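You operate a simulated robot arm through the tools that you are given. There is no shell and no other tool.

You are at the controls of a simulated two-armed robot. One attempt, no reset.

JOB
Pick up the carton from the shelf under the rigging bench with one hand, pass it to the other hand and put it on the rigging bench. Set down upright: carton.
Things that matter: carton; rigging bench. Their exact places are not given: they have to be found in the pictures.

It is judged by the outcome, as a careful person would: the job done as asked, and still so three seconds after it is handed in. It fails if anything else is knocked over, pushed out of place, dropped, spilled or broken.

ROBOT AND FRAMES
Two 7-joint arms with two-finger parallel grippers on one trunk, on a base that drives. Base frame: it is fixed to the floor where the robot stands at the start and does not move with it; the origin is under the middle of the robot, x ahead of it, y to its left, z up. Readings come in mm, rad, newtons and seconds.
The left shoulder is at the start at [50, 161, 1098], the right one opposite. With the tool pointing down near the work surface each hand reaches from about 100 to 480 mm from the robot's upright axis, wherever it stands, measured 20 degrees to its own side. Places, roughly: rigging bench [600, -100, 800]. Payload 3.43 kg a hand.
The TCP of each hand is the grasp point between the finger pads, 30 mm short of the fingertips. In the tool frame z runs along the fingers and y along their closing line. Largest opening 94 mm; finger width 28, thickness 10; the body of the gripper, 50 by 96 mm, starts 55 mm behind the TCP.
Orientation is told as [roll, pitch, yaw] about the base's x, y, z axes, in that order, counted from this pose: with the fingers straight down and closing along the base's y, the tool's x points along the base's -x, its y along +y and its z along -z.

CONTROLS
- The arms move only by the tool drive_tool. It takes "left_rows", "right_rows" or both (then of equal length, played together; a hand with none holds still); each is a list that holds one entry, the list of rows, each a list of 7 numbers: the turn, a rotation vector about the base's x, y, z in degrees, then the shift along the base's x, y, z in mm, then the gripper command, from -1 (fully open) to 1 (shut), values between in proportion. In form: [[[ax, ay, az, tx, ty, tz, grip], ...]]. A call has 1 to 20 rows; each row is the pose to reach, as a shift and turn from the pose commanded when the call began. Rows are played at 5 a second. More than 50 mm and 0.15 rad between two rows, or a gripper value outside its range, and nothing of the call is played. Where a pose cannot be reached the arm comes as near as it can. A force on the tool above 40 N (or 10 N above the force at the start of the call, whichever is more), or a blocked arm, ends the call early, and 0.2 s more pass. Each finger travels about 45 mm/s and halts on what it meets, pressing with about 37 N; the grip force reading is that of the motor and also rises with nothing between the fingers. The clock runs only during rows and for 0.2 s after the last one: add rows that repeat a pose to give the fingers time. It gives the time, the measured TCP pose, the force on the tool (base axes), the opening and the grip force at its end, in the units of the frame above (readings bear some noise), with the torque about the TCP (base axes, N m) and any sound that the robot's microphone picked up.
- Cameras (640 x 400 px; columns grow to the right, rows downward): "scene" is now at [130.7, -5.3, 1222]; the picture's right is [-0.05, -1.00, 0.00], its down [-0.57, 0.03, -0.82] and it looks along [0.82, -0.04, -0.57] (base axes); focal length 214 px, centre (320, 200). "left" rides on the left gripper at [76, -14, -103] in its tool frame; the picture's right is [0.18, 0.98, 0.00], its down [-0.75, 0.14, -0.64] and it looks along [-0.63, 0.12, 0.77] (tool axes); focal length 243 px, centre (320, 200). "right" rides on the right gripper at [76, 14, -103] in its tool frame; the picture's right is [-0.18, 0.98, 0.00], its down [-0.75, -0.14, -0.64] and it looks along [-0.63, -0.12, 0.77] (tool axes); focal length 243 px, centre (320, 200).
- snapshot(camera): a new picture of that camera. No time passes.
- move_column(by): slides the trunk up (or, below 0, down) by that many mm; the arms and the scene camera ride with it, the base frame stays. It gives what a move gives, with no picture.
- roll_base(legs): drives the robot by 1 to 6 legs, each [ahead, left, turn to the left] in mm, mm and rad, along the robot's own axes; the way and the turn of a leg run together, so that a leg with both is an arc; at most 1500 mm and 3.142 rad a leg. The arms and the cameras ride along, it lands a little off, and it stops where it bumps. It gives what a move gives.
- aim_head(pan, tilt): turns the head with the scene camera to pan (to the left, within 1.396 rad either way) and tilt (down, from -0.506 to 1.204), counted from straight ahead of the robot. It gives what a move gives.
- pixel_to_xyz(camera, pixels): for up to 12 pixels [column, row] of the newest picture of that camera ("zoom" is the newest enlarged one), the place [x, y, z] in the base frame of the surface seen there, good to about 2 mm. No time passes.
- zoom(camera, box): a new picture of the part [left, top, right, bottom] of that camera's present view, enlarged. No time passes.
- close_job(): hands the job in; it is judged then, once.

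Leave the grippers open and the arms clear of the work at the hand-in unless told otherwise.

The tools are called after "Call:" by a JSON object that holds its "method" and its "body". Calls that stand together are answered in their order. drive_tool: Moves the arms, as the interface text tells. Its arguments: {"type":"object","properties":{"left_rows":{"type":"array"},"right_rows":{"type":"array"}},"required":[]} The other tools are called the same way: move_column (by) slides the trunk up or down; roll_base (legs) drives the base; aim_head (pan, tilt) turns the head that bears the scene camera; snapshot (camera) takes a picture; pixel_to_xyz (camera, pixels) gives the place of the surface under pixels of a picture; zoom (camera, box) takes an enlarged picture of a part of a camera's view; close_job () hands the job in.

At the start:

```text
time: 0.0
left_ee_pos: [409.5, -26.8, 1070.6]
left_tool_rot: [0.0, 0.001, 0.002]
left_ft_force: [-0.1, 0.1, -0.3]
left_moment: [0.05, -0.01, 0.01]
left_finger_gap: 94.1
left_finger_force: 0.1
right_ee_pos: [267.5, -409.6, 1089.5]
right_tool_rot: [-0.001, 0.0, -0.001]
right_ft_force: [0.4, 0.6, 0.3]
right_moment: [-0.06, 0.0, -0.03]
right_finger_gap: 94.1
right_finger_force: 0.0
trunk travel left (down, up): [-125.0, 142.0]
robot x, y, heading: [-1.5, -0.5, -0.001]
head pan, tilt: [-0.047, 0.602]
```

scene: 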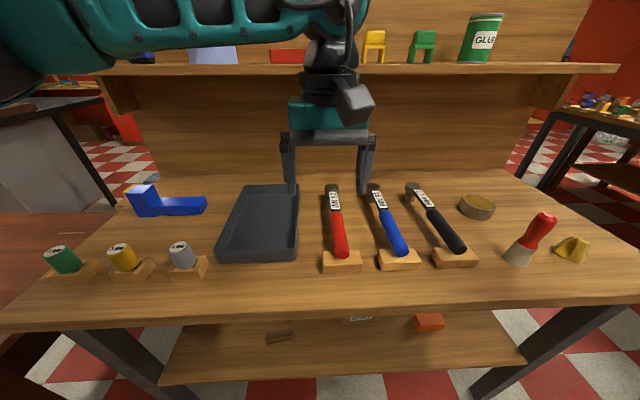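
right: 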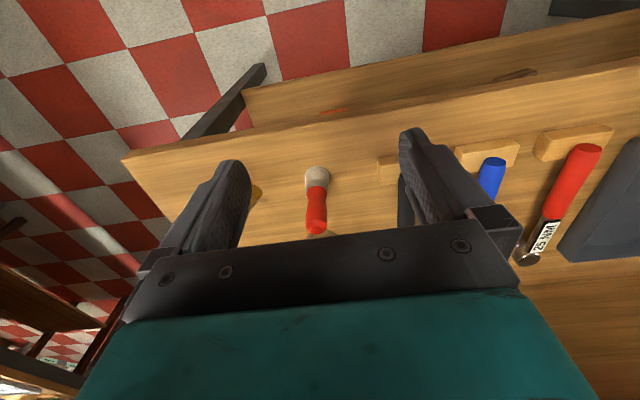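
left: 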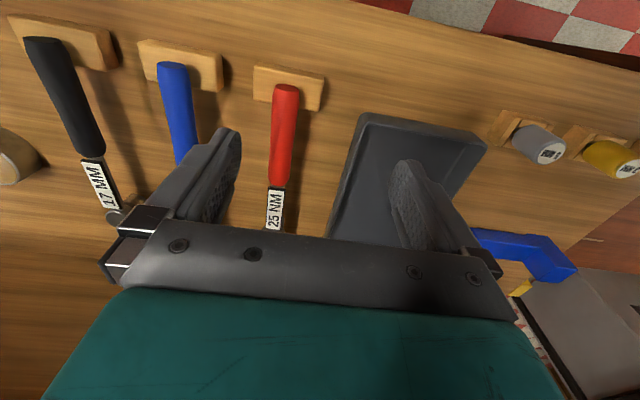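

I see the bench with tools on top. On the lower shelf there is something near (280,336), (360,318) and (428,322). I'll zoom in on the shelf and measure several points.

Call:
{"method": "zoom", "body": {"camera": "scene", "box": [160, 290, 540, 400]}}

Call:
{"method": "pixel_to_xyz", "body": {"camera": "scene", "pixels": [[280, 336], [360, 318], [428, 318], [428, 327], [340, 360], [320, 310], [30, 325], [620, 295], [300, 340], [200, 380], [500, 355], [340, 290]]}}

```text
1.68 times, centred on (350, 345) of scene
```

zoom: 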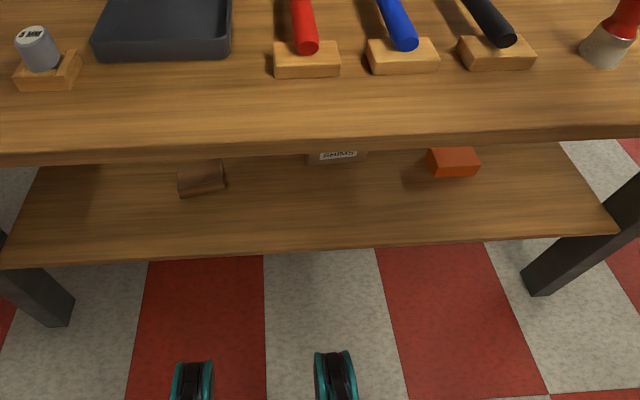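

```text
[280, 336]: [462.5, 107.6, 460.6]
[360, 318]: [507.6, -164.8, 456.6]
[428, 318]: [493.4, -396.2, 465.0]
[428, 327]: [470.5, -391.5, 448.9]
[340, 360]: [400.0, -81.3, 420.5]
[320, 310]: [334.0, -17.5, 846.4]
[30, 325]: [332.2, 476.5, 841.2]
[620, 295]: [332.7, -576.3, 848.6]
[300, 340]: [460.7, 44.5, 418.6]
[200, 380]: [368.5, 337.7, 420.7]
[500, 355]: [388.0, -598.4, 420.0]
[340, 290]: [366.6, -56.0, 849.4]
```

The bench top is at about z=849 and the lower shelf at about z=420. A box labelled "SHIMS" stands near [507,-165,456], most likely the carton, mostly hidden by the bench edge. I'll back straight up and lower the trunk to see under the bench. First I check the sides with the head.

Call:
{"method": "roll_base", "body": {"legs": [[-450, 0, 0]]}}

```text
time: 2.8
left_ee_pos: [-47.0, -28.1, 1070.3]
left_tool_rot: [0.001, 0.001, -0.006]
left_ft_force: [0.3, -0.4, -0.2]
left_moment: [-0.02, 0.01, 0.01]
left_finger_gap: 94.2
left_finger_force: 0.0
right_ee_pos: [-191.0, -409.7, 1089.1]
right_tool_rot: [-0.001, 0.0, -0.006]
right_ft_force: [0.3, 0.0, -0.7]
right_moment: [0.01, 0.01, 0.01]
right_finger_gap: 93.8
right_finger_force: 0.1
trunk travel left (down, up): [-125.0, 142.0]
robot x, y, heading: [-458.1, 2.1, -0.003]
head pan, tilt: [-0.047, 0.602]
```

The robot is now at x=-458 with no bump. I'll take a scene picture.

Call:
{"method": "snapshot", "body": {"camera": "scene"}}

```text
taken
```

scene: 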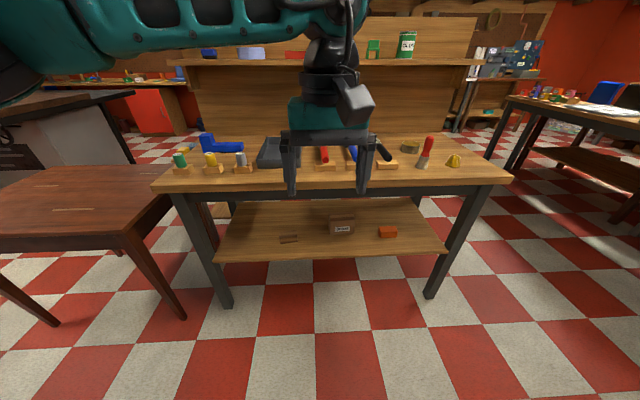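

Now I can see the box in the middle of the lower shelf at about (341,224), with a brown block at (288,239) and an orange block at (388,232). Zooming in.

Call:
{"method": "zoom", "body": {"camera": "scene", "box": [260, 180, 430, 286]}}

Call:
{"method": "pixel_to_xyz", "body": {"camera": "scene", "pixels": [[341, 216], [330, 226], [353, 226], [341, 233], [288, 239], [388, 229], [388, 235], [341, 188], [341, 194], [341, 252], [170, 190], [505, 182]]}}

```text
3.76 times, centred on (345, 233) of scene
```

zoom: 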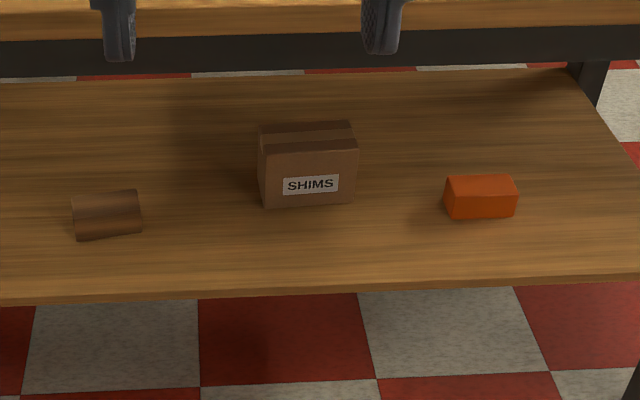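

```text
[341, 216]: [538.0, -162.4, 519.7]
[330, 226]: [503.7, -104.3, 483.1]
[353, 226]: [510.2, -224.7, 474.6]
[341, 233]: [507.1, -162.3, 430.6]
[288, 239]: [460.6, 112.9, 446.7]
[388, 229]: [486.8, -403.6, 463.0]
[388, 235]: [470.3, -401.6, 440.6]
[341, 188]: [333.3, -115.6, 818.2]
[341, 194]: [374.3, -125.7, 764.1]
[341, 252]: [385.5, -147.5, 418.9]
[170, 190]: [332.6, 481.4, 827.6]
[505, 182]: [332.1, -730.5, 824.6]
```

The carton "SHIMS" is clear in the enlargement. I'll measure its corners in the zoomed picture.

Call:
{"method": "pixel_to_xyz", "body": {"camera": "zoom", "pixels": [[260, 126], [350, 124], [357, 147], [262, 155], [264, 204], [353, 201], [305, 126], [305, 148], [260, 140], [310, 195], [320, 50], [320, 70]]}}

Call:
{"method": "pixel_to_xyz", "body": {"camera": "scene", "pixels": [[265, 150], [300, 170], [323, 155], [350, 155], [375, 150], [410, 147], [425, 165], [453, 160], [330, 180], [250, 180], [400, 175], [440, 180]]}}

```text
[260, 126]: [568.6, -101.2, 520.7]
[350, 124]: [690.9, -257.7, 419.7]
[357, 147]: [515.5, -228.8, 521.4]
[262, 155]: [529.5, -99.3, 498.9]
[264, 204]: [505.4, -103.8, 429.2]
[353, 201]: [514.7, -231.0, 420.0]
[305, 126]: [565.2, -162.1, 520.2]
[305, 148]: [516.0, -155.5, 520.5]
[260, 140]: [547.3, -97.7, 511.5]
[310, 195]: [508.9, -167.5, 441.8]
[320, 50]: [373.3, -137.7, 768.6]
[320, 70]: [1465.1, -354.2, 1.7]
```

```text
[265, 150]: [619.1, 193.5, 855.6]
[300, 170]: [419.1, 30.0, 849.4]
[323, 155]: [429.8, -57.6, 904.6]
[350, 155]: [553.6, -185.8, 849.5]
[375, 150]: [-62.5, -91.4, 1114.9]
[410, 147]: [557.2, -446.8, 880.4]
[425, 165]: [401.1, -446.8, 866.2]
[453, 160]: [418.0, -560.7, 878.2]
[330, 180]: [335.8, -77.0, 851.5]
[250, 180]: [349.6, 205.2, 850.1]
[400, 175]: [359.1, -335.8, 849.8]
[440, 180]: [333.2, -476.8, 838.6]
```

The carton measures about 65–70 mm deep (x 505–572), 130 mm wide (y -100 to -230) and 100 mm high (z 420–520), so it can only be gripped across its depth. I'll look down at my own base to learn how close the robot can drive.

Call:
{"method": "aim_head", "body": {"pan": 0, "tilt": 1.2}}

Call:
{"method": "snapshot", "body": {"camera": "scene"}}

Call:
{"method": "pixel_to_xyz", "body": {"camera": "scene", "pixels": [[320, 380], [320, 350], [250, 350], [390, 350], [320, 300], [280, 320], [360, 320], [100, 100], [200, 200]]}}

```text
time: 3.8
left_ee_pos: [-46.5, -27.7, 1072.6]
left_tool_rot: [0.002, -0.001, -0.004]
left_ft_force: [1.0, -0.4, -1.0]
left_moment: [0.0, 0.02, 0.0]
left_finger_gap: 94.1
left_finger_force: 0.0
right_ee_pos: [-190.3, -411.8, 1088.6]
right_tool_rot: [-0.001, 0.0, -0.006]
right_ft_force: [0.1, 0.2, 0.8]
right_moment: [0.03, -0.01, -0.02]
right_finger_gap: 93.7
right_finger_force: 0.0
trunk travel left (down, up): [-125.0, 142.0]
robot x, y, heading: [-454.5, 0.0, -0.011]
head pan, tilt: [0.0, 1.201]
```

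```text
taken
```

scene: 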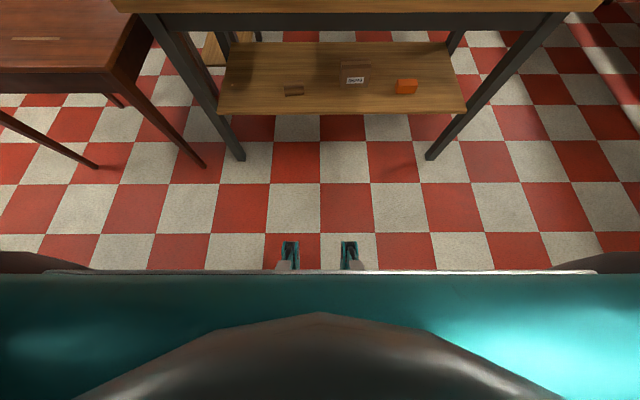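

```text
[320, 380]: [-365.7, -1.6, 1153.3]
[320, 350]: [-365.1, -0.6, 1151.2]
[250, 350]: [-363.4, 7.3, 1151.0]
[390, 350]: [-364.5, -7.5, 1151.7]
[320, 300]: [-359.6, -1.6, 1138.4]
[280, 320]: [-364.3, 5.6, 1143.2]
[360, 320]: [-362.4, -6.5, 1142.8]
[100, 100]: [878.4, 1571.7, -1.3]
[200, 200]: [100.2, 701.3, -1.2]
```

I see two small teal wheels of my base at about (290,250) and (349,250). I'll measure these, plus the bench legs, the shelf front edge and the left side table.

Call:
{"method": "pixel_to_xyz", "body": {"camera": "scene", "pixels": [[291, 246], [349, 246], [291, 262], [239, 155], [432, 155], [345, 112], [222, 108], [464, 108], [125, 90], [203, 163], [150, 30], [340, 50]]}}

Call:
{"method": "zoom", "body": {"camera": "scene", "box": [260, 40, 440, 152]}}

```text
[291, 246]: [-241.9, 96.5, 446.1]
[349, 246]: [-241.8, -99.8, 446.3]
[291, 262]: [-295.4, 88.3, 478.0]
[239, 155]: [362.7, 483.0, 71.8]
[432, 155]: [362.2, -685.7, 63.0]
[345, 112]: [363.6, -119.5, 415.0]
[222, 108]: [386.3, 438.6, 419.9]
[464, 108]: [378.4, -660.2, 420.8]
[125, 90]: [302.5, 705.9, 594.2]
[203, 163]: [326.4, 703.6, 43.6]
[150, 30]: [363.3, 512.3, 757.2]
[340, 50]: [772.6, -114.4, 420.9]
```

```text
3.56 times, centred on (350, 96) of scene
```

zoom: 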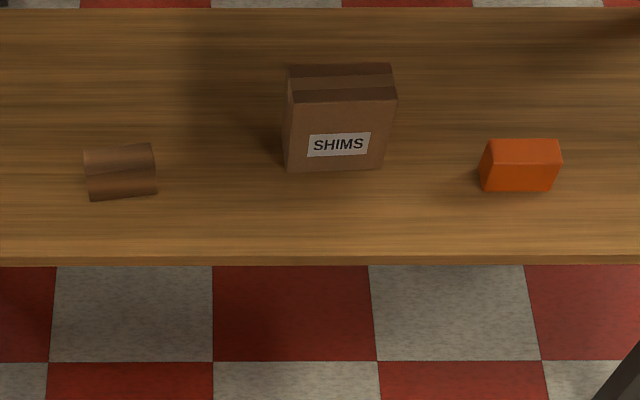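

The teal base parts are 212 mm ahead of the robot's axis at z≈446, and the shelf front edge is x≈364, so the robot can drive forward to about x=100. Now I measure the carton's top corners from this steeper view.

Call:
{"method": "pixel_to_xyz", "body": {"camera": "zoom", "pixels": [[293, 70], [388, 68], [392, 96], [295, 98], [290, 168], [381, 166], [340, 67], [340, 97], [85, 160], [155, 150], [490, 145], [555, 145]]}}

Call:
{"method": "pixel_to_xyz", "body": {"camera": "scene", "pixels": [[320, 272], [200, 272], [440, 272], [60, 275], [580, 275], [320, 285]]}}

```text
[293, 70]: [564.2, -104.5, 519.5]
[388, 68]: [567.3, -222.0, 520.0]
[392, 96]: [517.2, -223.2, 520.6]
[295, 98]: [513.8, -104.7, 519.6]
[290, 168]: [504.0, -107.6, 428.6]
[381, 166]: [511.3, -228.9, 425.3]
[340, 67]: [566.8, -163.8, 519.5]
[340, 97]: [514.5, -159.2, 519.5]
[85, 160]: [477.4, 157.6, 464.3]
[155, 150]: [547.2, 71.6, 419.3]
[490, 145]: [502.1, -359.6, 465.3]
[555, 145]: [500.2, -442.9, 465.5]
```

```text
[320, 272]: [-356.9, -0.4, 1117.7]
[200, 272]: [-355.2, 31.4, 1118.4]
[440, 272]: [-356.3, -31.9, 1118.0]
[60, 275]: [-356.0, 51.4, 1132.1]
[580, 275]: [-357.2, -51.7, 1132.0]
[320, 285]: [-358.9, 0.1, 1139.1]
```

The carton's centre is about [538,-165,470], 60–62 mm deep, 125–130 mm wide, 100 mm high, turned by about 3°. My plan is for the right hand to grip it across its depth, coming from the right and above. The base then backs out, the left hand takes the carton from the top, and it is set on the bench. First I lower the trunk here in the open.

Call:
{"method": "move_column", "body": {"by": -120}}

Call:
{"method": "aim_head", "body": {"pan": -0.3, "tilt": 0.7}}

Call:
{"method": "snapshot", "body": {"camera": "scene"}}

```text
time: 5.2
left_ee_pos: [-48.0, -27.9, 951.8]
left_tool_rot: [0.0, 0.0, -0.003]
left_ft_force: [-0.6, -0.2, -0.2]
left_moment: [0.01, 0.01, -0.02]
left_finger_gap: 94.1
left_finger_force: 0.0
right_ee_pos: [-190.9, -409.1, 969.1]
right_tool_rot: [0.001, 0.0, -0.006]
right_ft_force: [-0.6, -0.2, 0.2]
right_moment: [0.0, 0.0, 0.01]
right_finger_gap: 93.9
right_finger_force: 0.0
trunk travel left (down, up): [-5.0, 262.0]
robot x, y, heading: [-458.1, -4.5, -0.008]
head pan, tilt: [0.0, 1.201]
```

```text
time: 6.2
left_ee_pos: [-47.6, -28.4, 951.5]
left_tool_rot: [-0.001, -0.001, -0.004]
left_ft_force: [0.3, 0.2, -0.3]
left_moment: [-0.05, 0.0, -0.01]
left_finger_gap: 94.0
left_finger_force: 0.0
right_ee_pos: [-191.9, -409.0, 968.8]
right_tool_rot: [0.001, 0.0, -0.004]
right_ft_force: [0.7, -0.2, 0.6]
right_moment: [0.02, -0.02, -0.03]
right_finger_gap: 94.1
right_finger_force: 0.0
trunk travel left (down, up): [-5.0, 262.0]
robot x, y, heading: [-454.0, 0.0, -0.008]
head pan, tilt: [-0.3, 0.7]
```

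```text
taken
```

scene: 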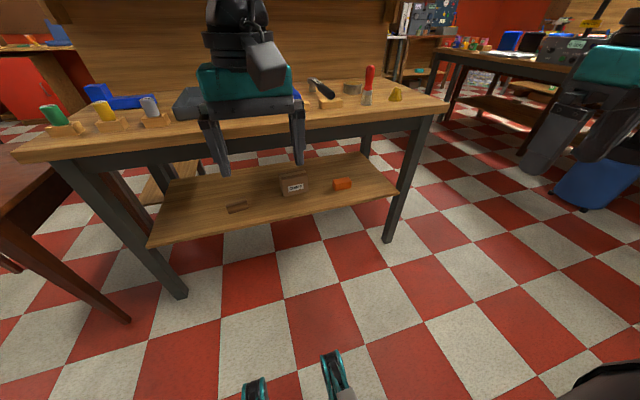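

Both hands are free in the open. I'll turn the right hand -90° about the vertical (closing line along x, camera on its left side) while the left hand moves back, left and up out of the way.

Call:
{"method": "drive_tool", "body": {"left_rows": [[[0, 0, 0, -10, 20, 8, -1], [0, 0, 0, -20, 40, 16, -1], [0, 0, 0, -30, 60, 24, -1], [0, 0, 0, -40, 80, 32, -1], [0, 0, 0, -50, 100, 40, -1], [0, 0, 0, -60, 120, 48, -1], [0, 0, 0, -70, 140, 56, -1], [0, 0, 0, -80, 160, 64, -1], [0, 0, 0, -90, 180, 72, -1], [0, 0, 0, -100, 200, 80, -1], [0, 0, 0, -110, 220, 88, -1], [0, 0, 0, -120, 240, 96, -1]]], "right_rows": [[[0, 0, -7.5, 0, 0, 0, -1], [0, 0, -15, 0, 0, 0, -1], [0, 0, -22.5, 0, 0, 0, -1], [0, 0, -30, 0, 0, 0, -1], [0, 0, -37.5, 0, 0, 0, -1], [0, 0, -45, 0, 0, 0, -1], [0, 0, -52.5, 0, 0, 0, -1], [0, 0, -60, 0, 0, 0, -1], [0, 0, -67.5, 0, 0, 0, -1], [0, 0, -75, 0, 0, 0, -1], [0, 0, -82.5, 0, 0, 0, -1], [0, 0, -90, 0, 0, 0, -1]]]}}

Call:
{"method": "snapshot", "body": {"camera": "scene"}}

```text
time: 8.8
left_ee_pos: [-168.3, 212.3, 1047.1]
left_tool_rot: [-0.002, -0.001, -0.003]
left_ft_force: [-0.5, 0.3, -0.1]
left_moment: [0.03, -0.02, -0.02]
left_finger_gap: 94.1
left_finger_force: 0.1
right_ee_pos: [-191.5, -411.1, 969.1]
right_tool_rot: [0.0, 0.001, -1.578]
right_ft_force: [0.1, -0.4, 0.1]
right_moment: [0.01, 0.04, -0.01]
right_finger_gap: 93.9
right_finger_force: 0.1
trunk travel left (down, up): [-5.0, 262.0]
robot x, y, heading: [-457.1, -0.5, -0.006]
head pan, tilt: [-0.3, 0.7]
```

```text
taken
```

scene: 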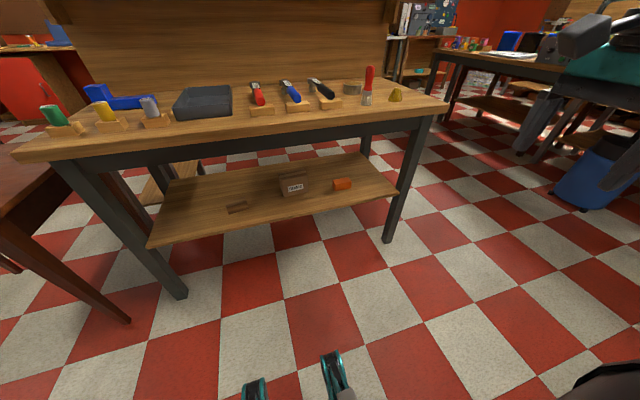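

The right hand holds -90° yaw. Next, in free space, I tilt it to point to the left and down (45° about x) while lowering it and moving it forward, to test its reach.

Call:
{"method": "drive_tool", "body": {"right_rows": [[[5, 0, 0, 10, 8, -30, -1], [10, 0, 0, 20, 16, -60, -1], [15, 0, 0, 30, 24, -90, -1], [20, 0, 0, 40, 32, -120, -1], [25, 0, 0, 50, 40, -150, -1], [30, 0, 0, 60, 48, -180, -1], [35, 0, 0, 70, 56, -210, -1], [40, 0, 0, 80, 64, -240, -1], [45, 0, 0, 90, 72, -270, -1]]]}}

Call:
{"method": "snapshot", "body": {"camera": "scene"}}

```text
time: 10.8
left_ee_pos: [-167.9, 212.2, 1046.5]
left_tool_rot: [-0.001, 0.0, -0.004]
left_ft_force: [0.1, -0.6, 0.1]
left_moment: [-0.01, 0.0, 0.0]
left_finger_gap: 94.1
left_finger_force: 0.2
right_ee_pos: [-99.4, -337.5, 698.8]
right_tool_rot: [-0.003, 0.789, -1.576]
right_ft_force: [-0.2, 0.1, -0.1]
right_moment: [-0.01, -0.02, 0.03]
right_finger_gap: 93.8
right_finger_force: 0.0
trunk travel left (down, up): [-5.0, 262.0]
robot x, y, heading: [-457.1, 0.2, -0.007]
head pan, tilt: [-0.3, 0.7]
```

```text
taken
```

scene: 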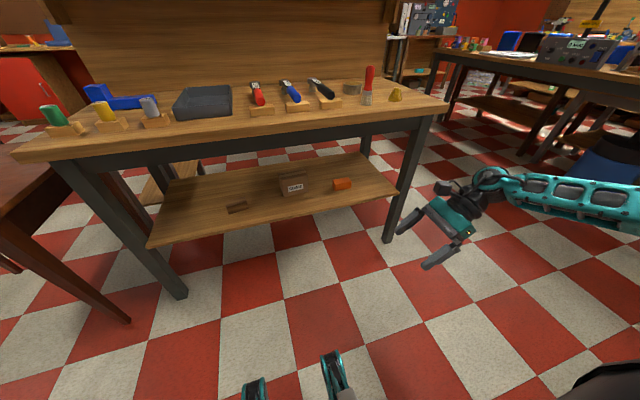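

The pose was reached and the forearm comes in from the right. I continue lowering and reaching forward in free space, with z to about 500.

Call:
{"method": "drive_tool", "body": {"right_rows": [[[0, 0, 0, 10, 5, -30, -1], [0, 0, 0, 20, 10, -60, -1], [0, 0, 0, 30, 15, -90, -1], [0, 0, 0, 40, 20, -120, -1], [0, 0, 0, 50, 25, -150, -1], [0, 0, 0, 60, 30, -180, -1], [0, 0, 0, 70, 35, -200, -1]]]}}

Call:
{"method": "snapshot", "body": {"camera": "scene"}}

```text
time: 12.4
left_ee_pos: [-168.0, 212.6, 1046.8]
left_tool_rot: [-0.001, -0.001, -0.003]
left_ft_force: [0.2, 0.8, 0.0]
left_moment: [0.0, -0.03, 0.01]
left_finger_gap: 94.0
left_finger_force: 0.0
right_ee_pos: [-30.3, -303.7, 499.2]
right_tool_rot: [-0.005, 0.784, -1.579]
right_ft_force: [-0.5, -0.8, -0.1]
right_moment: [0.03, -0.03, -0.02]
right_finger_gap: 94.2
right_finger_force: 0.0
trunk travel left (down, up): [-5.0, 262.0]
robot x, y, heading: [-461.2, 2.5, -0.006]
head pan, tilt: [-0.3, 0.7]
```

```text
taken
```

scene: 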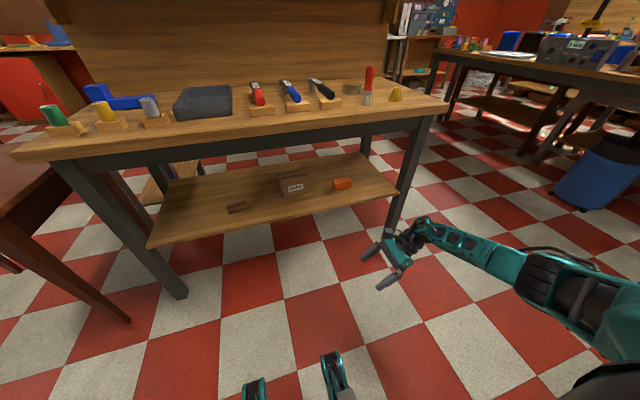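

Reached [-30,-304,499]. Let me measure the forearm, elbow and wrist heights to check they will pass below the bench apron (z≈764).

Call:
{"method": "pixel_to_xyz", "body": {"camera": "scene", "pixels": [[424, 222], [405, 240], [470, 240], [500, 250], [540, 268], [570, 252], [600, 290], [630, 300], [390, 232], [370, 252], [395, 280], [412, 255]]}}

Call:
{"method": "zoom", "body": {"camera": "scene", "box": [340, 190, 640, 380]}}

```text
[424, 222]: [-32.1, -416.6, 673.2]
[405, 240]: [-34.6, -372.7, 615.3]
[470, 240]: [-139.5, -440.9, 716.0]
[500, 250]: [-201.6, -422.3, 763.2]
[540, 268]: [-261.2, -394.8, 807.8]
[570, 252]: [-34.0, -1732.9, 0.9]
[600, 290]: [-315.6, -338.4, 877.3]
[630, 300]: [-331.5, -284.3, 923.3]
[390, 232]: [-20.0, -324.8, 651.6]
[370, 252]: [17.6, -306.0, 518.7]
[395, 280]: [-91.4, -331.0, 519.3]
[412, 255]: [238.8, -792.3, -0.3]
```

```text
2.11 times, centred on (490, 285) of scene
```

zoom: 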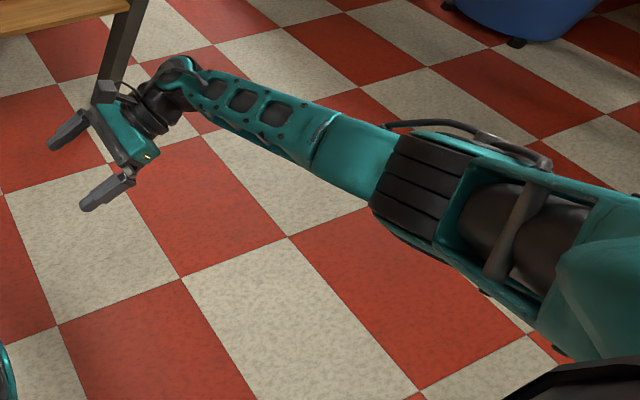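

The arm slopes from the shoulder to the wrist. At the place that would lie under the bench edge its top is about 760–790 mm, which is a bit tight. I'll tilt the hand flatter, another 20°, so the wrist and forearm run lower, then measure again.

Call:
{"method": "drive_tool", "body": {"right_rows": [[[5, 0, 0, 0, 0, -3, -1], [10, 0, 0, 0, 0, -6, -1], [15, 0, 0, 0, 0, -9, -1], [20, 0, 0, 0, 0, -12, -1], [20, 0, 0, 0, 0, -12, -1]]]}}

Call:
{"method": "zoom", "body": {"camera": "scene", "box": [340, 190, 640, 380]}}

```text
time: 13.6
left_ee_pos: [-167.4, 212.3, 1047.1]
left_tool_rot: [0.0, 0.001, -0.004]
left_ft_force: [-0.1, -0.2, 0.8]
left_moment: [0.02, -0.02, 0.01]
left_finger_gap: 93.5
left_finger_force: 0.1
right_ee_pos: [-38.5, -296.2, 495.4]
right_tool_rot: [-0.009, 1.136, -1.58]
right_ft_force: [0.0, -0.1, 0.1]
right_moment: [0.0, -0.01, -0.01]
right_finger_gap: 94.4
right_finger_force: 0.1
right hand out of reach, approached as far as the arm can: row 4, 5
trunk travel left (down, up): [-5.0, 262.0]
robot x, y, heading: [-454.3, 3.7, -0.009]
head pan, tilt: [-0.3, 0.7]
```

```text
2.11 times, centred on (490, 285) of scene
```

zoom: 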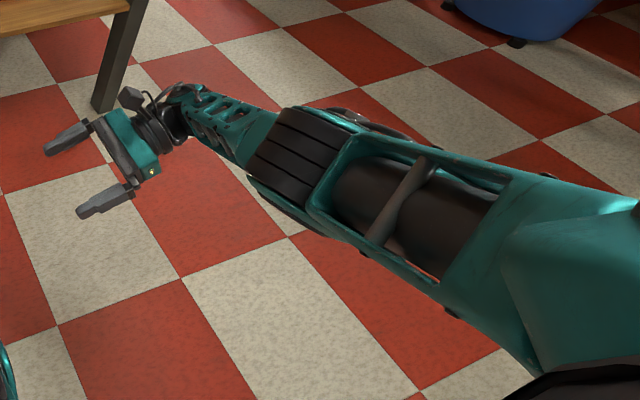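

It's at its reach limit here: TCP [-38,-296,495]. Let me measure the arm's top heights in this zoom picture.

Call:
{"method": "pixel_to_xyz", "body": {"camera": "zoom", "pixels": [[180, 90], [215, 105], [250, 118], [285, 110], [330, 125], [380, 145], [430, 160], [480, 170], [540, 190], [300, 150], [350, 185], [130, 95]]}}

Call:
{"method": "snapshot", "body": {"camera": "right"}}

```text
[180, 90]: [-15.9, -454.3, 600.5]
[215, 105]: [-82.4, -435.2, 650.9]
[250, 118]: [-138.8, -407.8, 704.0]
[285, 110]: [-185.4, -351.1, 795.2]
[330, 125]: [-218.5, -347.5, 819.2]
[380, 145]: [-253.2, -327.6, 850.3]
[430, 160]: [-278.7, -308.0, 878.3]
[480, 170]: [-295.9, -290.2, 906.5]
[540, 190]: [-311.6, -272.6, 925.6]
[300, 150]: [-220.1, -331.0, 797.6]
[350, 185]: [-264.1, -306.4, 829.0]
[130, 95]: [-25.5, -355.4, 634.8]
```

```text
taken
```

right: 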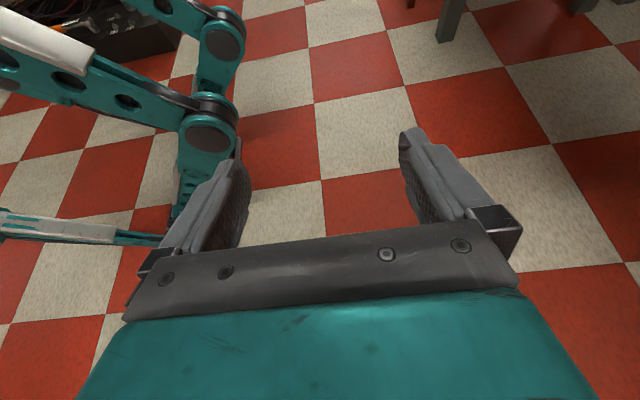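

The straightened arm would be too high at the bench edge (top at about 800–840 mm), so I need a bent arm with a lowered elbow. First I'll measure the exact apron bottom and the robot's knees, which are now visible at the left of the right-hand picture.

Call:
{"method": "pixel_to_xyz", "body": {"camera": "right", "pixels": [[222, 40], [207, 132], [130, 100], [240, 50], [235, 110], [190, 190]]}}

Call:
{"method": "zoom", "body": {"camera": "scene", "box": [220, 110, 340, 185]}}

Call:
{"method": "pixel_to_xyz", "body": {"camera": "zoom", "pixels": [[320, 80], [320, 90], [320, 100], [320, 110], [320, 120], [320, 130], [320, 140], [320, 150], [320, 160], [320, 170], [320, 180], [320, 190]]}}

```text
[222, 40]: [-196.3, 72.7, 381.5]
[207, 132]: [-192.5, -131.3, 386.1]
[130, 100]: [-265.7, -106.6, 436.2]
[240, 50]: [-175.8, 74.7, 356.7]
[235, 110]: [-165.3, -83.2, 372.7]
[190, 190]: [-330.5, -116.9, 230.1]
```

```text
5.33 times, centred on (280, 148) of scene
```

zoom: 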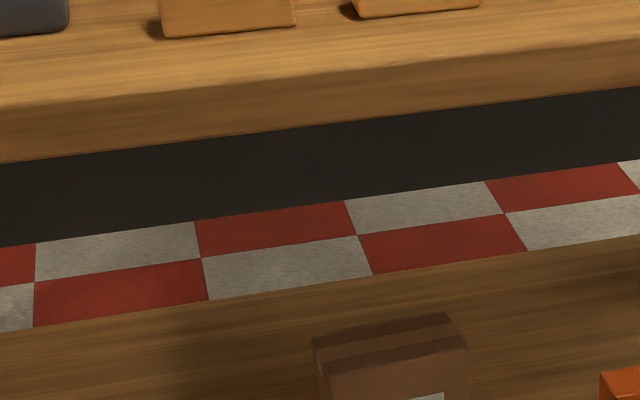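

```text
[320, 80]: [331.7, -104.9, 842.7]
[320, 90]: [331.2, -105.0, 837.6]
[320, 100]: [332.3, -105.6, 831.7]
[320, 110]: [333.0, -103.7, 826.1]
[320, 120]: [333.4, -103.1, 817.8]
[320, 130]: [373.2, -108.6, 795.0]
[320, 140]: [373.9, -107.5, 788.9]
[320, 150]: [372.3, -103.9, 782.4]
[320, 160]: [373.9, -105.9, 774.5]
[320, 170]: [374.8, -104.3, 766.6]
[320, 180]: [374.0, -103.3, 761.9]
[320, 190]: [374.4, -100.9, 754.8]
```

The apron's bottom edge is about z=746 at x=374. The lowered trunk pushes my knees to about 297 mm ahead of my axis at z≈380, so facing the bench squarely I can't get close enough. Standing turned to the left by about 50° lets the right shoulder come closer with the arm bent. I'll test the matching hand pose, turned -50° about vertical, here in the open and watch where the elbow goes.

Call:
{"method": "drive_tool", "body": {"right_rows": [[[0, 0, -7, -8, -4, 0, -1], [0, 0, -14, -16, -8, 0, -1], [0, 0, -21, -24, -12, 0, -1], [0, 0, -28, -32, -16, 0, -1], [0, 0, -35, -40, -20, 0, -1], [0, 0, -42, -48, -25, 0, -1], [0, 0, -50, -53, -29, 0, -1], [0, 0, -50, -53, -29, 0, -1]]]}}

Call:
{"method": "aim_head", "body": {"pan": -0.6, "tilt": 0.8}}

Call:
{"method": "snapshot", "body": {"camera": "scene"}}

```text
time: 15.4
left_ee_pos: [-167.5, 213.0, 1048.1]
left_tool_rot: [0.0, 0.0, -0.003]
left_ft_force: [0.5, -0.5, -0.3]
left_moment: [0.01, 0.0, 0.02]
left_finger_gap: 94.2
left_finger_force: 0.1
right_ee_pos: [-91.6, -324.7, 496.1]
right_tool_rot: [-0.012, 1.135, -2.457]
right_ft_force: [0.3, -0.6, -0.2]
right_moment: [0.0, 0.01, -0.03]
right_finger_gap: 94.0
right_finger_force: 0.1
trunk travel left (down, up): [-5.0, 262.0]
robot x, y, heading: [-458.4, -2.0, -0.005]
head pan, tilt: [-0.3, 0.7]
```

```text
time: 16.2
left_ee_pos: [-168.8, 212.4, 1046.2]
left_tool_rot: [0.0, -0.001, -0.003]
left_ft_force: [-0.2, -0.9, -0.3]
left_moment: [0.0, -0.02, 0.0]
left_finger_gap: 94.1
left_finger_force: 0.0
right_ee_pos: [-90.8, -325.2, 495.8]
right_tool_rot: [-0.011, 1.134, -2.456]
right_ft_force: [-0.2, -0.4, 0.0]
right_moment: [0.03, 0.02, -0.04]
right_finger_gap: 93.9
right_finger_force: 0.1
trunk travel left (down, up): [-5.0, 262.0]
robot x, y, heading: [-454.0, 1.1, -0.009]
head pan, tilt: [-0.6, 0.799]
```

```text
taken
```

scene: 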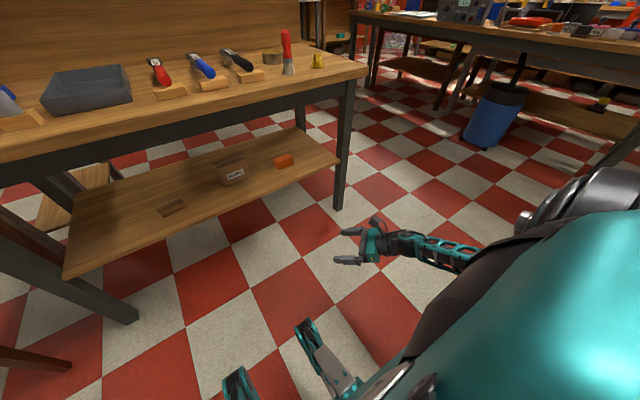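

The hand reached [-91,-325,496] with the new yaw. Now I measure the visible forearm and upper-arm surface.

Call:
{"method": "pixel_to_xyz", "body": {"camera": "scene", "pixels": [[395, 243], [420, 240], [445, 250], [470, 252], [465, 265], [480, 275], [470, 300], [440, 330], [560, 205], [530, 220], [600, 190], [560, 260]]}}

Call:
{"method": "zoom", "body": {"camera": "scene", "box": [320, 180, 640, 380]}}

Call:
{"method": "snapshot", "body": {"camera": "left"}}

```text
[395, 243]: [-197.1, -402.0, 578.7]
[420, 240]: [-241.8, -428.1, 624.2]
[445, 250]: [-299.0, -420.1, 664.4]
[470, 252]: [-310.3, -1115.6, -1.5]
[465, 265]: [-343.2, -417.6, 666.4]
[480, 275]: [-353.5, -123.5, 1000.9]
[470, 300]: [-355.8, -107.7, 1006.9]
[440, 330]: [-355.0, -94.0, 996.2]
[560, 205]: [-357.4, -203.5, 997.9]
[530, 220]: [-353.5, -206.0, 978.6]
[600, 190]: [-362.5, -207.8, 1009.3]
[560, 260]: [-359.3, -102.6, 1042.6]
```

```text
2.00 times, centred on (480, 280) of scene
```

zoom: 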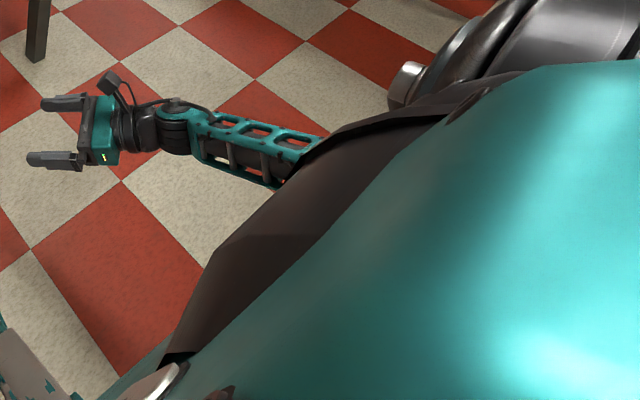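

```text
taken
```

left: 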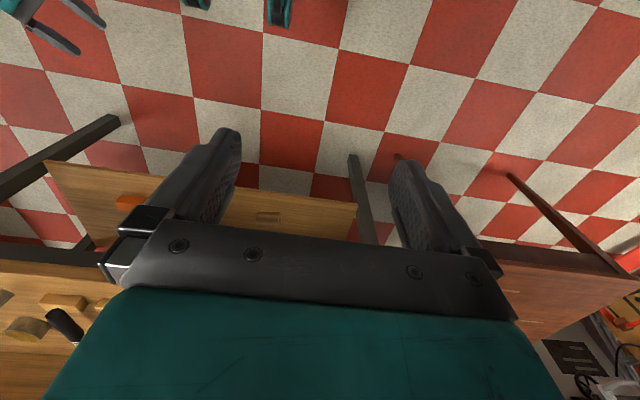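

The forearm now runs low and nearly level, with its top at z 624–666, so the elbow is low and back, which is what I need. I'll yaw the left hand by -90°, which the hand-over needs anyway, so its camera looks across at the right elbow.

Call:
{"method": "drive_tool", "body": {"left_rows": [[[0, 0, -7.5, 0, 0, 0, -1], [0, 0, -15, 0, 0, 0, -1], [0, 0, -22.5, 0, 0, 0, -1], [0, 0, -30, 0, 0, 0, -1], [0, 0, -37.5, 0, 0, 0, -1], [0, 0, -45, 0, 0, 0, -1], [0, 0, -52.5, 0, 0, 0, -1], [0, 0, -60, 0, 0, 0, -1], [0, 0, -67.5, 0, 0, 0, -1], [0, 0, -75, 0, 0, 0, -1], [0, 0, -82.5, 0, 0, 0, -1], [0, 0, -90, 0, 0, 0, -1]]]}}

Call:
{"method": "snapshot", "body": {"camera": "left"}}

```text
time: 18.8
left_ee_pos: [-215.7, 161.8, 1027.0]
left_tool_rot: [0.001, -0.004, -1.574]
left_ft_force: [-0.5, 0.1, 0.0]
left_moment: [0.01, 0.02, -0.02]
left_finger_gap: 94.2
left_finger_force: 0.0
left hand out of reach, approached as far as the arm can: row 10, 11, 12
right_ee_pos: [-90.1, -324.9, 495.6]
right_tool_rot: [-0.012, 1.134, -2.454]
right_ft_force: [-0.2, 0.4, -0.3]
right_moment: [0.0, 0.0, 0.01]
right_finger_gap: 93.8
right_finger_force: 0.1
trunk travel left (down, up): [-5.0, 262.0]
robot x, y, heading: [-456.3, 2.6, -0.005]
head pan, tilt: [-0.6, 0.799]
```

```text
taken
```

left: 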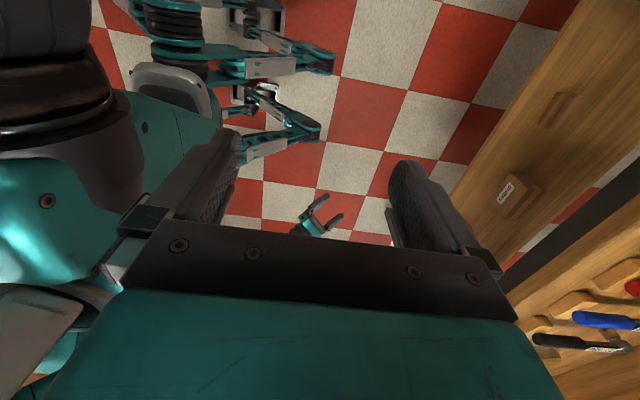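

The left camera view is blocked by its own gripper. I'll turn the head far right to look at the right elbow directly.

Call:
{"method": "aim_head", "body": {"pan": -1.39, "tilt": 1.0}}

Call:
{"method": "snapshot", "body": {"camera": "scene"}}

```text
time: 19.9
left_ee_pos: [-214.6, 161.2, 1027.3]
left_tool_rot: [0.001, -0.002, -1.572]
left_ft_force: [-0.2, -0.2, 0.3]
left_moment: [0.01, 0.01, -0.02]
left_finger_gap: 94.3
left_finger_force: 0.0
right_ee_pos: [-90.4, -324.0, 496.4]
right_tool_rot: [-0.01, 1.132, -2.456]
right_ft_force: [0.4, 0.1, 0.3]
right_moment: [-0.01, 0.02, 0.04]
right_finger_gap: 94.1
right_finger_force: 0.1
trunk travel left (down, up): [-5.0, 262.0]
robot x, y, heading: [-456.7, 0.4, -0.006]
head pan, tilt: [-1.389, 1.0]
```

```text
taken
```

scene: 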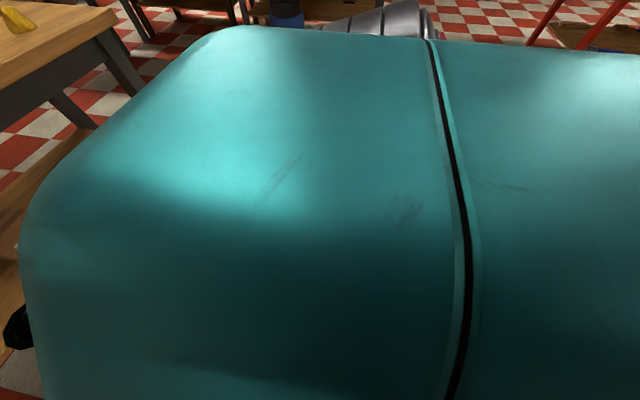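

My own chest blocks that view. I'll look back at pan -0.75 and zoom on the visible forearm to map its slope.

Call:
{"method": "aim_head", "body": {"pan": -0.45, "tilt": 0.95}}

Call:
{"method": "snapshot", "body": {"camera": "scene"}}

Call:
{"method": "zoom", "body": {"camera": "scene", "box": [420, 150, 620, 275]}}

```text
time: 21.1
left_ee_pos: [-216.6, 162.6, 1026.5]
left_tool_rot: [0.0, -0.003, -1.571]
left_ft_force: [0.7, -0.1, -0.2]
left_moment: [-0.01, 0.05, -0.01]
left_finger_gap: 94.0
left_finger_force: 0.1
right_ee_pos: [-89.7, -324.6, 495.1]
right_tool_rot: [-0.01, 1.136, -2.456]
right_ft_force: [-0.3, -0.4, 0.2]
right_moment: [0.01, -0.01, 0.0]
right_finger_gap: 93.9
right_finger_force: 0.1
trunk travel left (down, up): [-5.0, 262.0]
robot x, y, heading: [-451.7, 1.1, -0.003]
head pan, tilt: [-0.45, 0.949]
```

```text
taken
```

scene: 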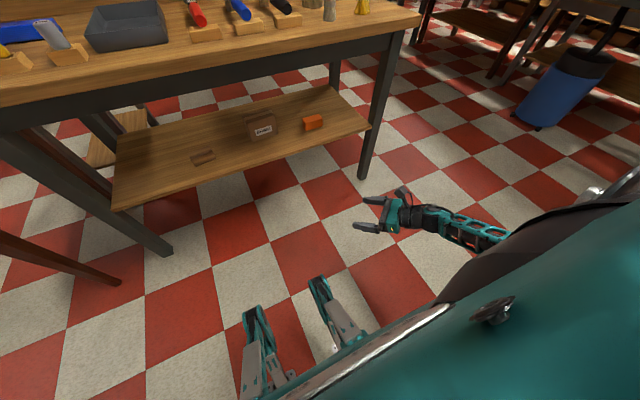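

```text
3.20 times, centred on (520, 212) of scene
```

zoom: 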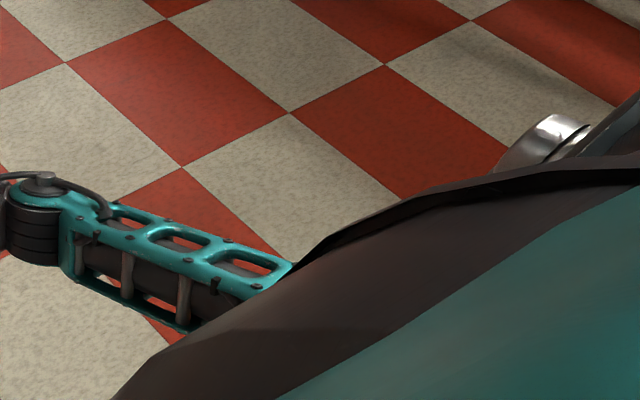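

Call:
{"method": "pixel_to_xyz", "body": {"camera": "zoom", "pixels": [[45, 180], [80, 222], [130, 240], [180, 258], [230, 278], [260, 288], [200, 235], [240, 250], [275, 265], [30, 230], [75, 260], [180, 325]]}}

Call:
{"method": "pixel_to_xyz", "body": {"camera": "scene", "pixels": [[318, 282], [325, 278], [250, 312], [258, 308], [340, 320], [270, 350]]}}

```text
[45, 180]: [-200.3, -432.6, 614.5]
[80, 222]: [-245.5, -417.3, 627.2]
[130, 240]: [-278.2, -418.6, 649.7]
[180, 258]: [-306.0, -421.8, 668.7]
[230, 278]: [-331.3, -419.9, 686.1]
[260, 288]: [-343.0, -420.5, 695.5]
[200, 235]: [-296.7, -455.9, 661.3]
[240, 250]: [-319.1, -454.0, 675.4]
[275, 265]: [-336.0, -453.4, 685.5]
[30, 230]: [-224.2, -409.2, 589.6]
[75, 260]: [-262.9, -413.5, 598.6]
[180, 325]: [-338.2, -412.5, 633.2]
```

```text
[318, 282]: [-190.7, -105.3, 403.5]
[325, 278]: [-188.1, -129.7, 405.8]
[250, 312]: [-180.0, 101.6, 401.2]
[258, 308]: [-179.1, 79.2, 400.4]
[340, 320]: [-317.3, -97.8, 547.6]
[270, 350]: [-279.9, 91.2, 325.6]
```

The forearm is slim, about 48 mm thick, and slopes at about 35°. My geometry says I can clear the apron if the hand points forward and left, about 25° off the carton's length. The fingers then straddle the carton's right end and square it up as they close. I'll stand at about [20,-42] with heading +30°. First I put the hand into the pre-grasp pose here in the open, relative to the robot [282,-460,515].

Call:
{"method": "drive_tool", "body": {"right_rows": [[[0, 0, -1, -14, -22, 3, -1], [0, 0, -2, -28, -45, 6, -1], [0, 0, -3, -42, -68, 9, -1], [0, 0, -4, -56, -90, 12, -1], [0, 0, -4, -70, -113, 15, -1], [0, 0, -4, -83, -135, 19, -1], [0, 0, -4, -83, -135, 19, -1]]]}}

Call:
{"method": "snapshot", "body": {"camera": "scene"}}

Call:
{"method": "snapshot", "body": {"camera": "right"}}

```text
time: 22.7
left_ee_pos: [-214.7, 163.4, 1027.5]
left_tool_rot: [-0.001, 0.0, -1.573]
left_ft_force: [-0.7, -0.7, -0.7]
left_moment: [0.02, 0.02, 0.0]
left_finger_gap: 94.0
left_finger_force: 0.0
right_ee_pos: [-173.2, -459.5, 512.9]
right_tool_rot: [-0.011, 1.137, -2.526]
right_ft_force: [0.4, 0.3, -0.2]
right_moment: [0.02, -0.03, -0.01]
right_finger_gap: 93.7
right_finger_force: 0.0
trunk travel left (down, up): [-5.0, 262.0]
robot x, y, heading: [-457.1, 0.6, -0.003]
head pan, tilt: [-0.45, 0.949]
```

```text
taken
```

scene: 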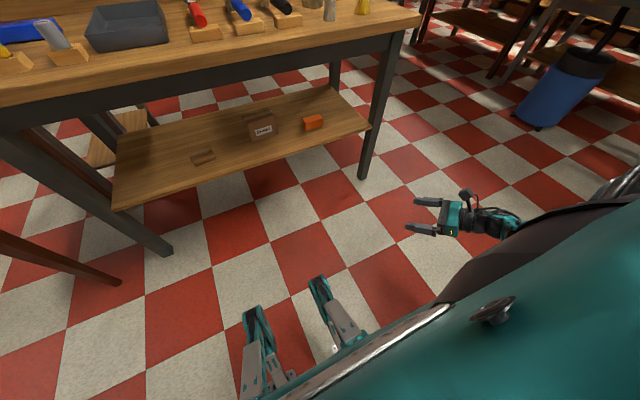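

```text
taken
```

right: 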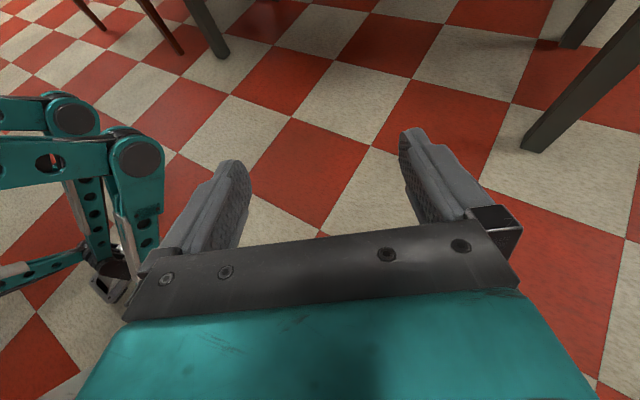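

The pre-grasp pose was reached relative to the robot. In the right-hand picture the knees are at (75,115) and (140,165). I'll measure their foremost points to know the driving limit.

Call:
{"method": "pixel_to_xyz", "body": {"camera": "right", "pixels": [[140, 158], [162, 170], [160, 200], [155, 240], [135, 130], [110, 135], [75, 100], [98, 115], [120, 270], [60, 260], [100, 290], [85, 220]]}}

```text
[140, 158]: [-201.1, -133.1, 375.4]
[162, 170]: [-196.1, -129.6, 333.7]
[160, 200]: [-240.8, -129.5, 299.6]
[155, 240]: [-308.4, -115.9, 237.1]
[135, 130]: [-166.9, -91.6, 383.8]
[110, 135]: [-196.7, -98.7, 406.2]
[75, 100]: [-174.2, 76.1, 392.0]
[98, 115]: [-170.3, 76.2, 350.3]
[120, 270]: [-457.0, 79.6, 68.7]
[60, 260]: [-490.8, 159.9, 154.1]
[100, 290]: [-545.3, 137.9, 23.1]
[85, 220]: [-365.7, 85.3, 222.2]
```

The knees' front is about 297 mm ahead of the axis. Now I turn 30° to the left on the spot and drive along world +x to about x=-220, still short of the bench, then check.

Call:
{"method": "roll_base", "body": {"legs": [[0, 0, 0.5266], [184, -155, 0]]}}

Call:
{"method": "aim_head", "body": {"pan": -0.75, "tilt": 0.8}}

Call:
{"method": "snapshot", "body": {"camera": "scene"}}

Call:
{"method": "snapshot", "body": {"camera": "right"}}

```text
time: 26.2
left_ee_pos: [-92.2, 219.2, 1026.5]
left_tool_rot: [-0.001, 0.0, -1.047]
left_ft_force: [0.1, 0.0, -0.5]
left_moment: [0.01, 0.03, -0.01]
left_finger_gap: 93.8
left_finger_force: 0.0
right_ee_pos: [254.9, -297.8, 513.8]
right_tool_rot: [-0.009, 1.134, -1.999]
right_ft_force: [-0.2, 0.8, 0.3]
right_moment: [-0.01, 0.0, 0.0]
right_finger_gap: 94.0
right_finger_force: 0.0
trunk travel left (down, up): [-5.0, 262.0]
robot x, y, heading: [-222.4, -38.2, 0.517]
head pan, tilt: [-0.45, 0.949]
```

```text
time: 27.0
left_ee_pos: [-92.2, 220.0, 1026.3]
left_tool_rot: [0.0, -0.001, -1.048]
left_ft_force: [0.2, -0.1, 0.1]
left_moment: [-0.04, 0.0, 0.03]
left_finger_gap: 94.2
left_finger_force: 0.0
right_ee_pos: [255.3, -295.8, 513.0]
right_tool_rot: [-0.011, 1.134, -2.0]
right_ft_force: [-0.5, 0.9, -0.7]
right_moment: [0.04, 0.0, 0.02]
right_finger_gap: 93.8
right_finger_force: 0.1
trunk travel left (down, up): [-5.0, 262.0]
robot x, y, heading: [-214.6, -40.0, 0.519]
head pan, tilt: [-0.75, 0.799]
```

```text
taken
```

scene: 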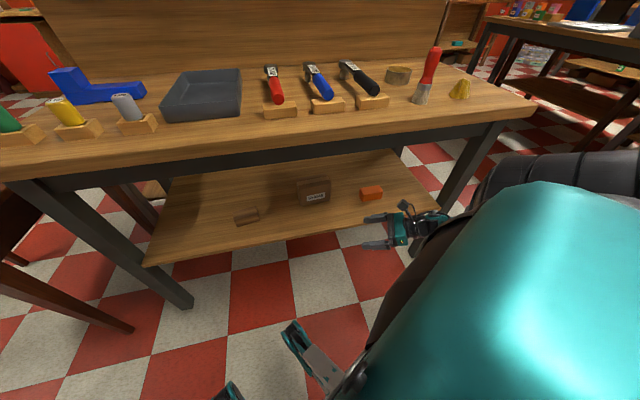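

```text
taken
```

right: 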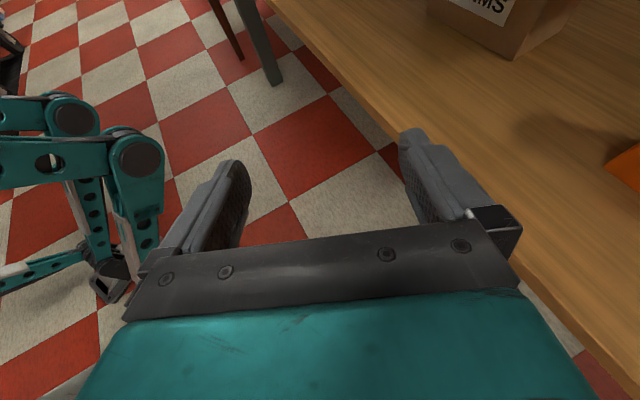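

The hand is in front of the shelf, and the ribbed upper arm is visible at (560,170). I'll check where those arm surfaces are before moving 240 mm forward.

Call:
{"method": "pixel_to_xyz", "body": {"camera": "scene", "pixels": [[490, 170], [520, 165], [560, 158], [600, 155], [630, 152], [490, 190], [440, 215], [425, 222], [415, 235], [480, 200], [460, 225], [300, 335]]}}

Call:
{"method": "zoom", "body": {"camera": "scene", "box": [340, 130, 640, 318]}}

```text
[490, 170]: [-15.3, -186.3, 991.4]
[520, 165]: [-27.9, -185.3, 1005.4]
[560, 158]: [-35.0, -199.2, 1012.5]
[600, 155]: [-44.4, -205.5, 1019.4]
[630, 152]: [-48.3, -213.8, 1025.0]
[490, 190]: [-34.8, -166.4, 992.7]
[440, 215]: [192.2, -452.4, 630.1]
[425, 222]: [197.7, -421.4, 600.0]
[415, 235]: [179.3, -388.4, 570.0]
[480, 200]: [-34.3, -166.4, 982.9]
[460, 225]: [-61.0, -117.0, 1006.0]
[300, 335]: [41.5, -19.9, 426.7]
```

```text
2.13 times, centred on (490, 224) of scene
```

zoom: 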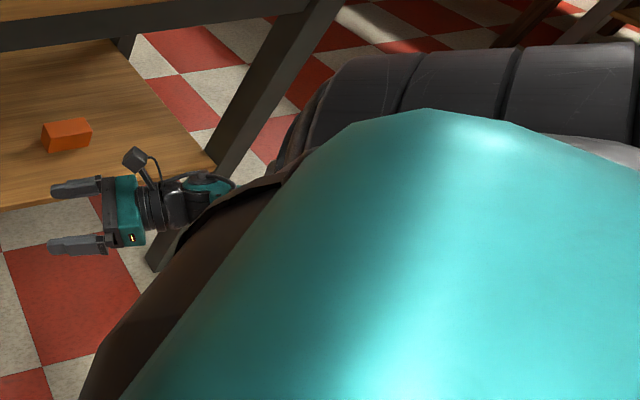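

All measured arm parts will stay clear of the bench edge after the advance. I drive 130 mm along world +x and look again.

Call:
{"method": "roll_base", "body": {"legs": [[113, -64, 0]]}}

Call:
{"method": "snapshot", "body": {"camera": "scene"}}

Call:
{"method": "snapshot", "body": {"camera": "right"}}

```text
time: 28.3
left_ee_pos: [38.7, 220.5, 1027.1]
left_tool_rot: [0.001, -0.002, -1.05]
left_ft_force: [-0.3, -1.4, -0.3]
left_moment: [-0.01, -0.01, 0.01]
left_finger_gap: 94.1
left_finger_force: 0.0
right_ee_pos: [386.9, -297.1, 512.8]
right_tool_rot: [-0.01, 1.133, -2.0]
right_ft_force: [-0.6, 0.2, 0.0]
right_moment: [0.0, -0.01, 0.04]
right_finger_gap: 93.7
right_finger_force: 0.1
trunk travel left (down, up): [-5.0, 262.0]
robot x, y, heading: [-91.7, -38.6, 0.518]
head pan, tilt: [-0.75, 0.799]
```

```text
taken
```

scene: 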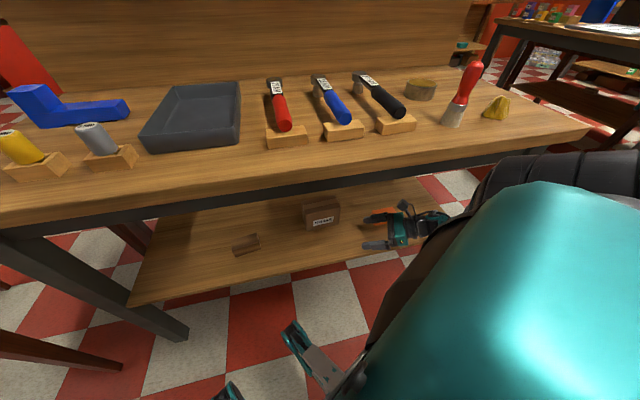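

```text
taken
```

right: 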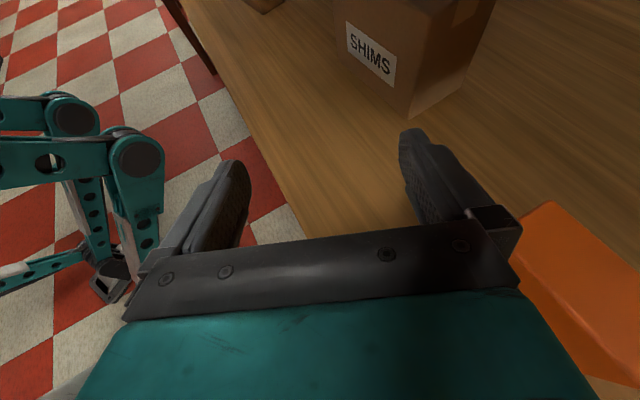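

The hand is now under the bench, and the carton and orange block are visible in the right-hand picture. I'll measure both there.

Call:
{"method": "pixel_to_xyz", "body": {"camera": "right", "pixels": [[409, 114], [462, 85], [345, 60], [405, 100], [440, 60], [430, 5], [550, 205], [530, 240], [630, 270], [545, 290], [470, 60], [490, 10]]}}

Call:
{"method": "zoom", "body": {"camera": "right", "box": [300, 0, 560, 163]}}

```text
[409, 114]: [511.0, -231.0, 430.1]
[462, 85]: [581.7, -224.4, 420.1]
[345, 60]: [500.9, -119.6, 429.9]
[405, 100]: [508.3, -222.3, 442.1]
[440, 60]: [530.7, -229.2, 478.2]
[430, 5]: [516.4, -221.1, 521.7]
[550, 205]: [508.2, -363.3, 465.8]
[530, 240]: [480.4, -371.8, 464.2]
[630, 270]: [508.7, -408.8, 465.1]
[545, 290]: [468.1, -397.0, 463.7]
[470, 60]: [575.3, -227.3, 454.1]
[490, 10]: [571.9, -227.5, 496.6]
```

```text
2.45 times, centred on (430, 82) of right
```

zoom: 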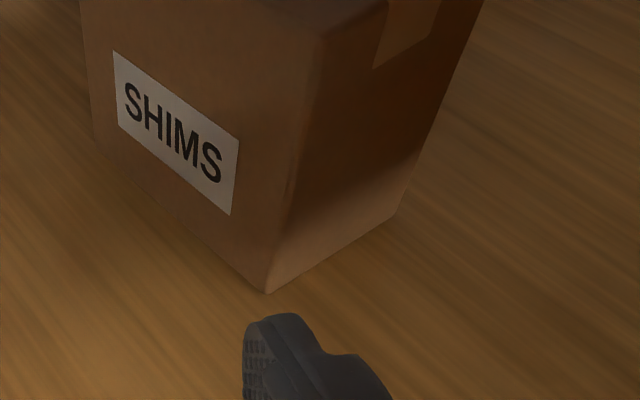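

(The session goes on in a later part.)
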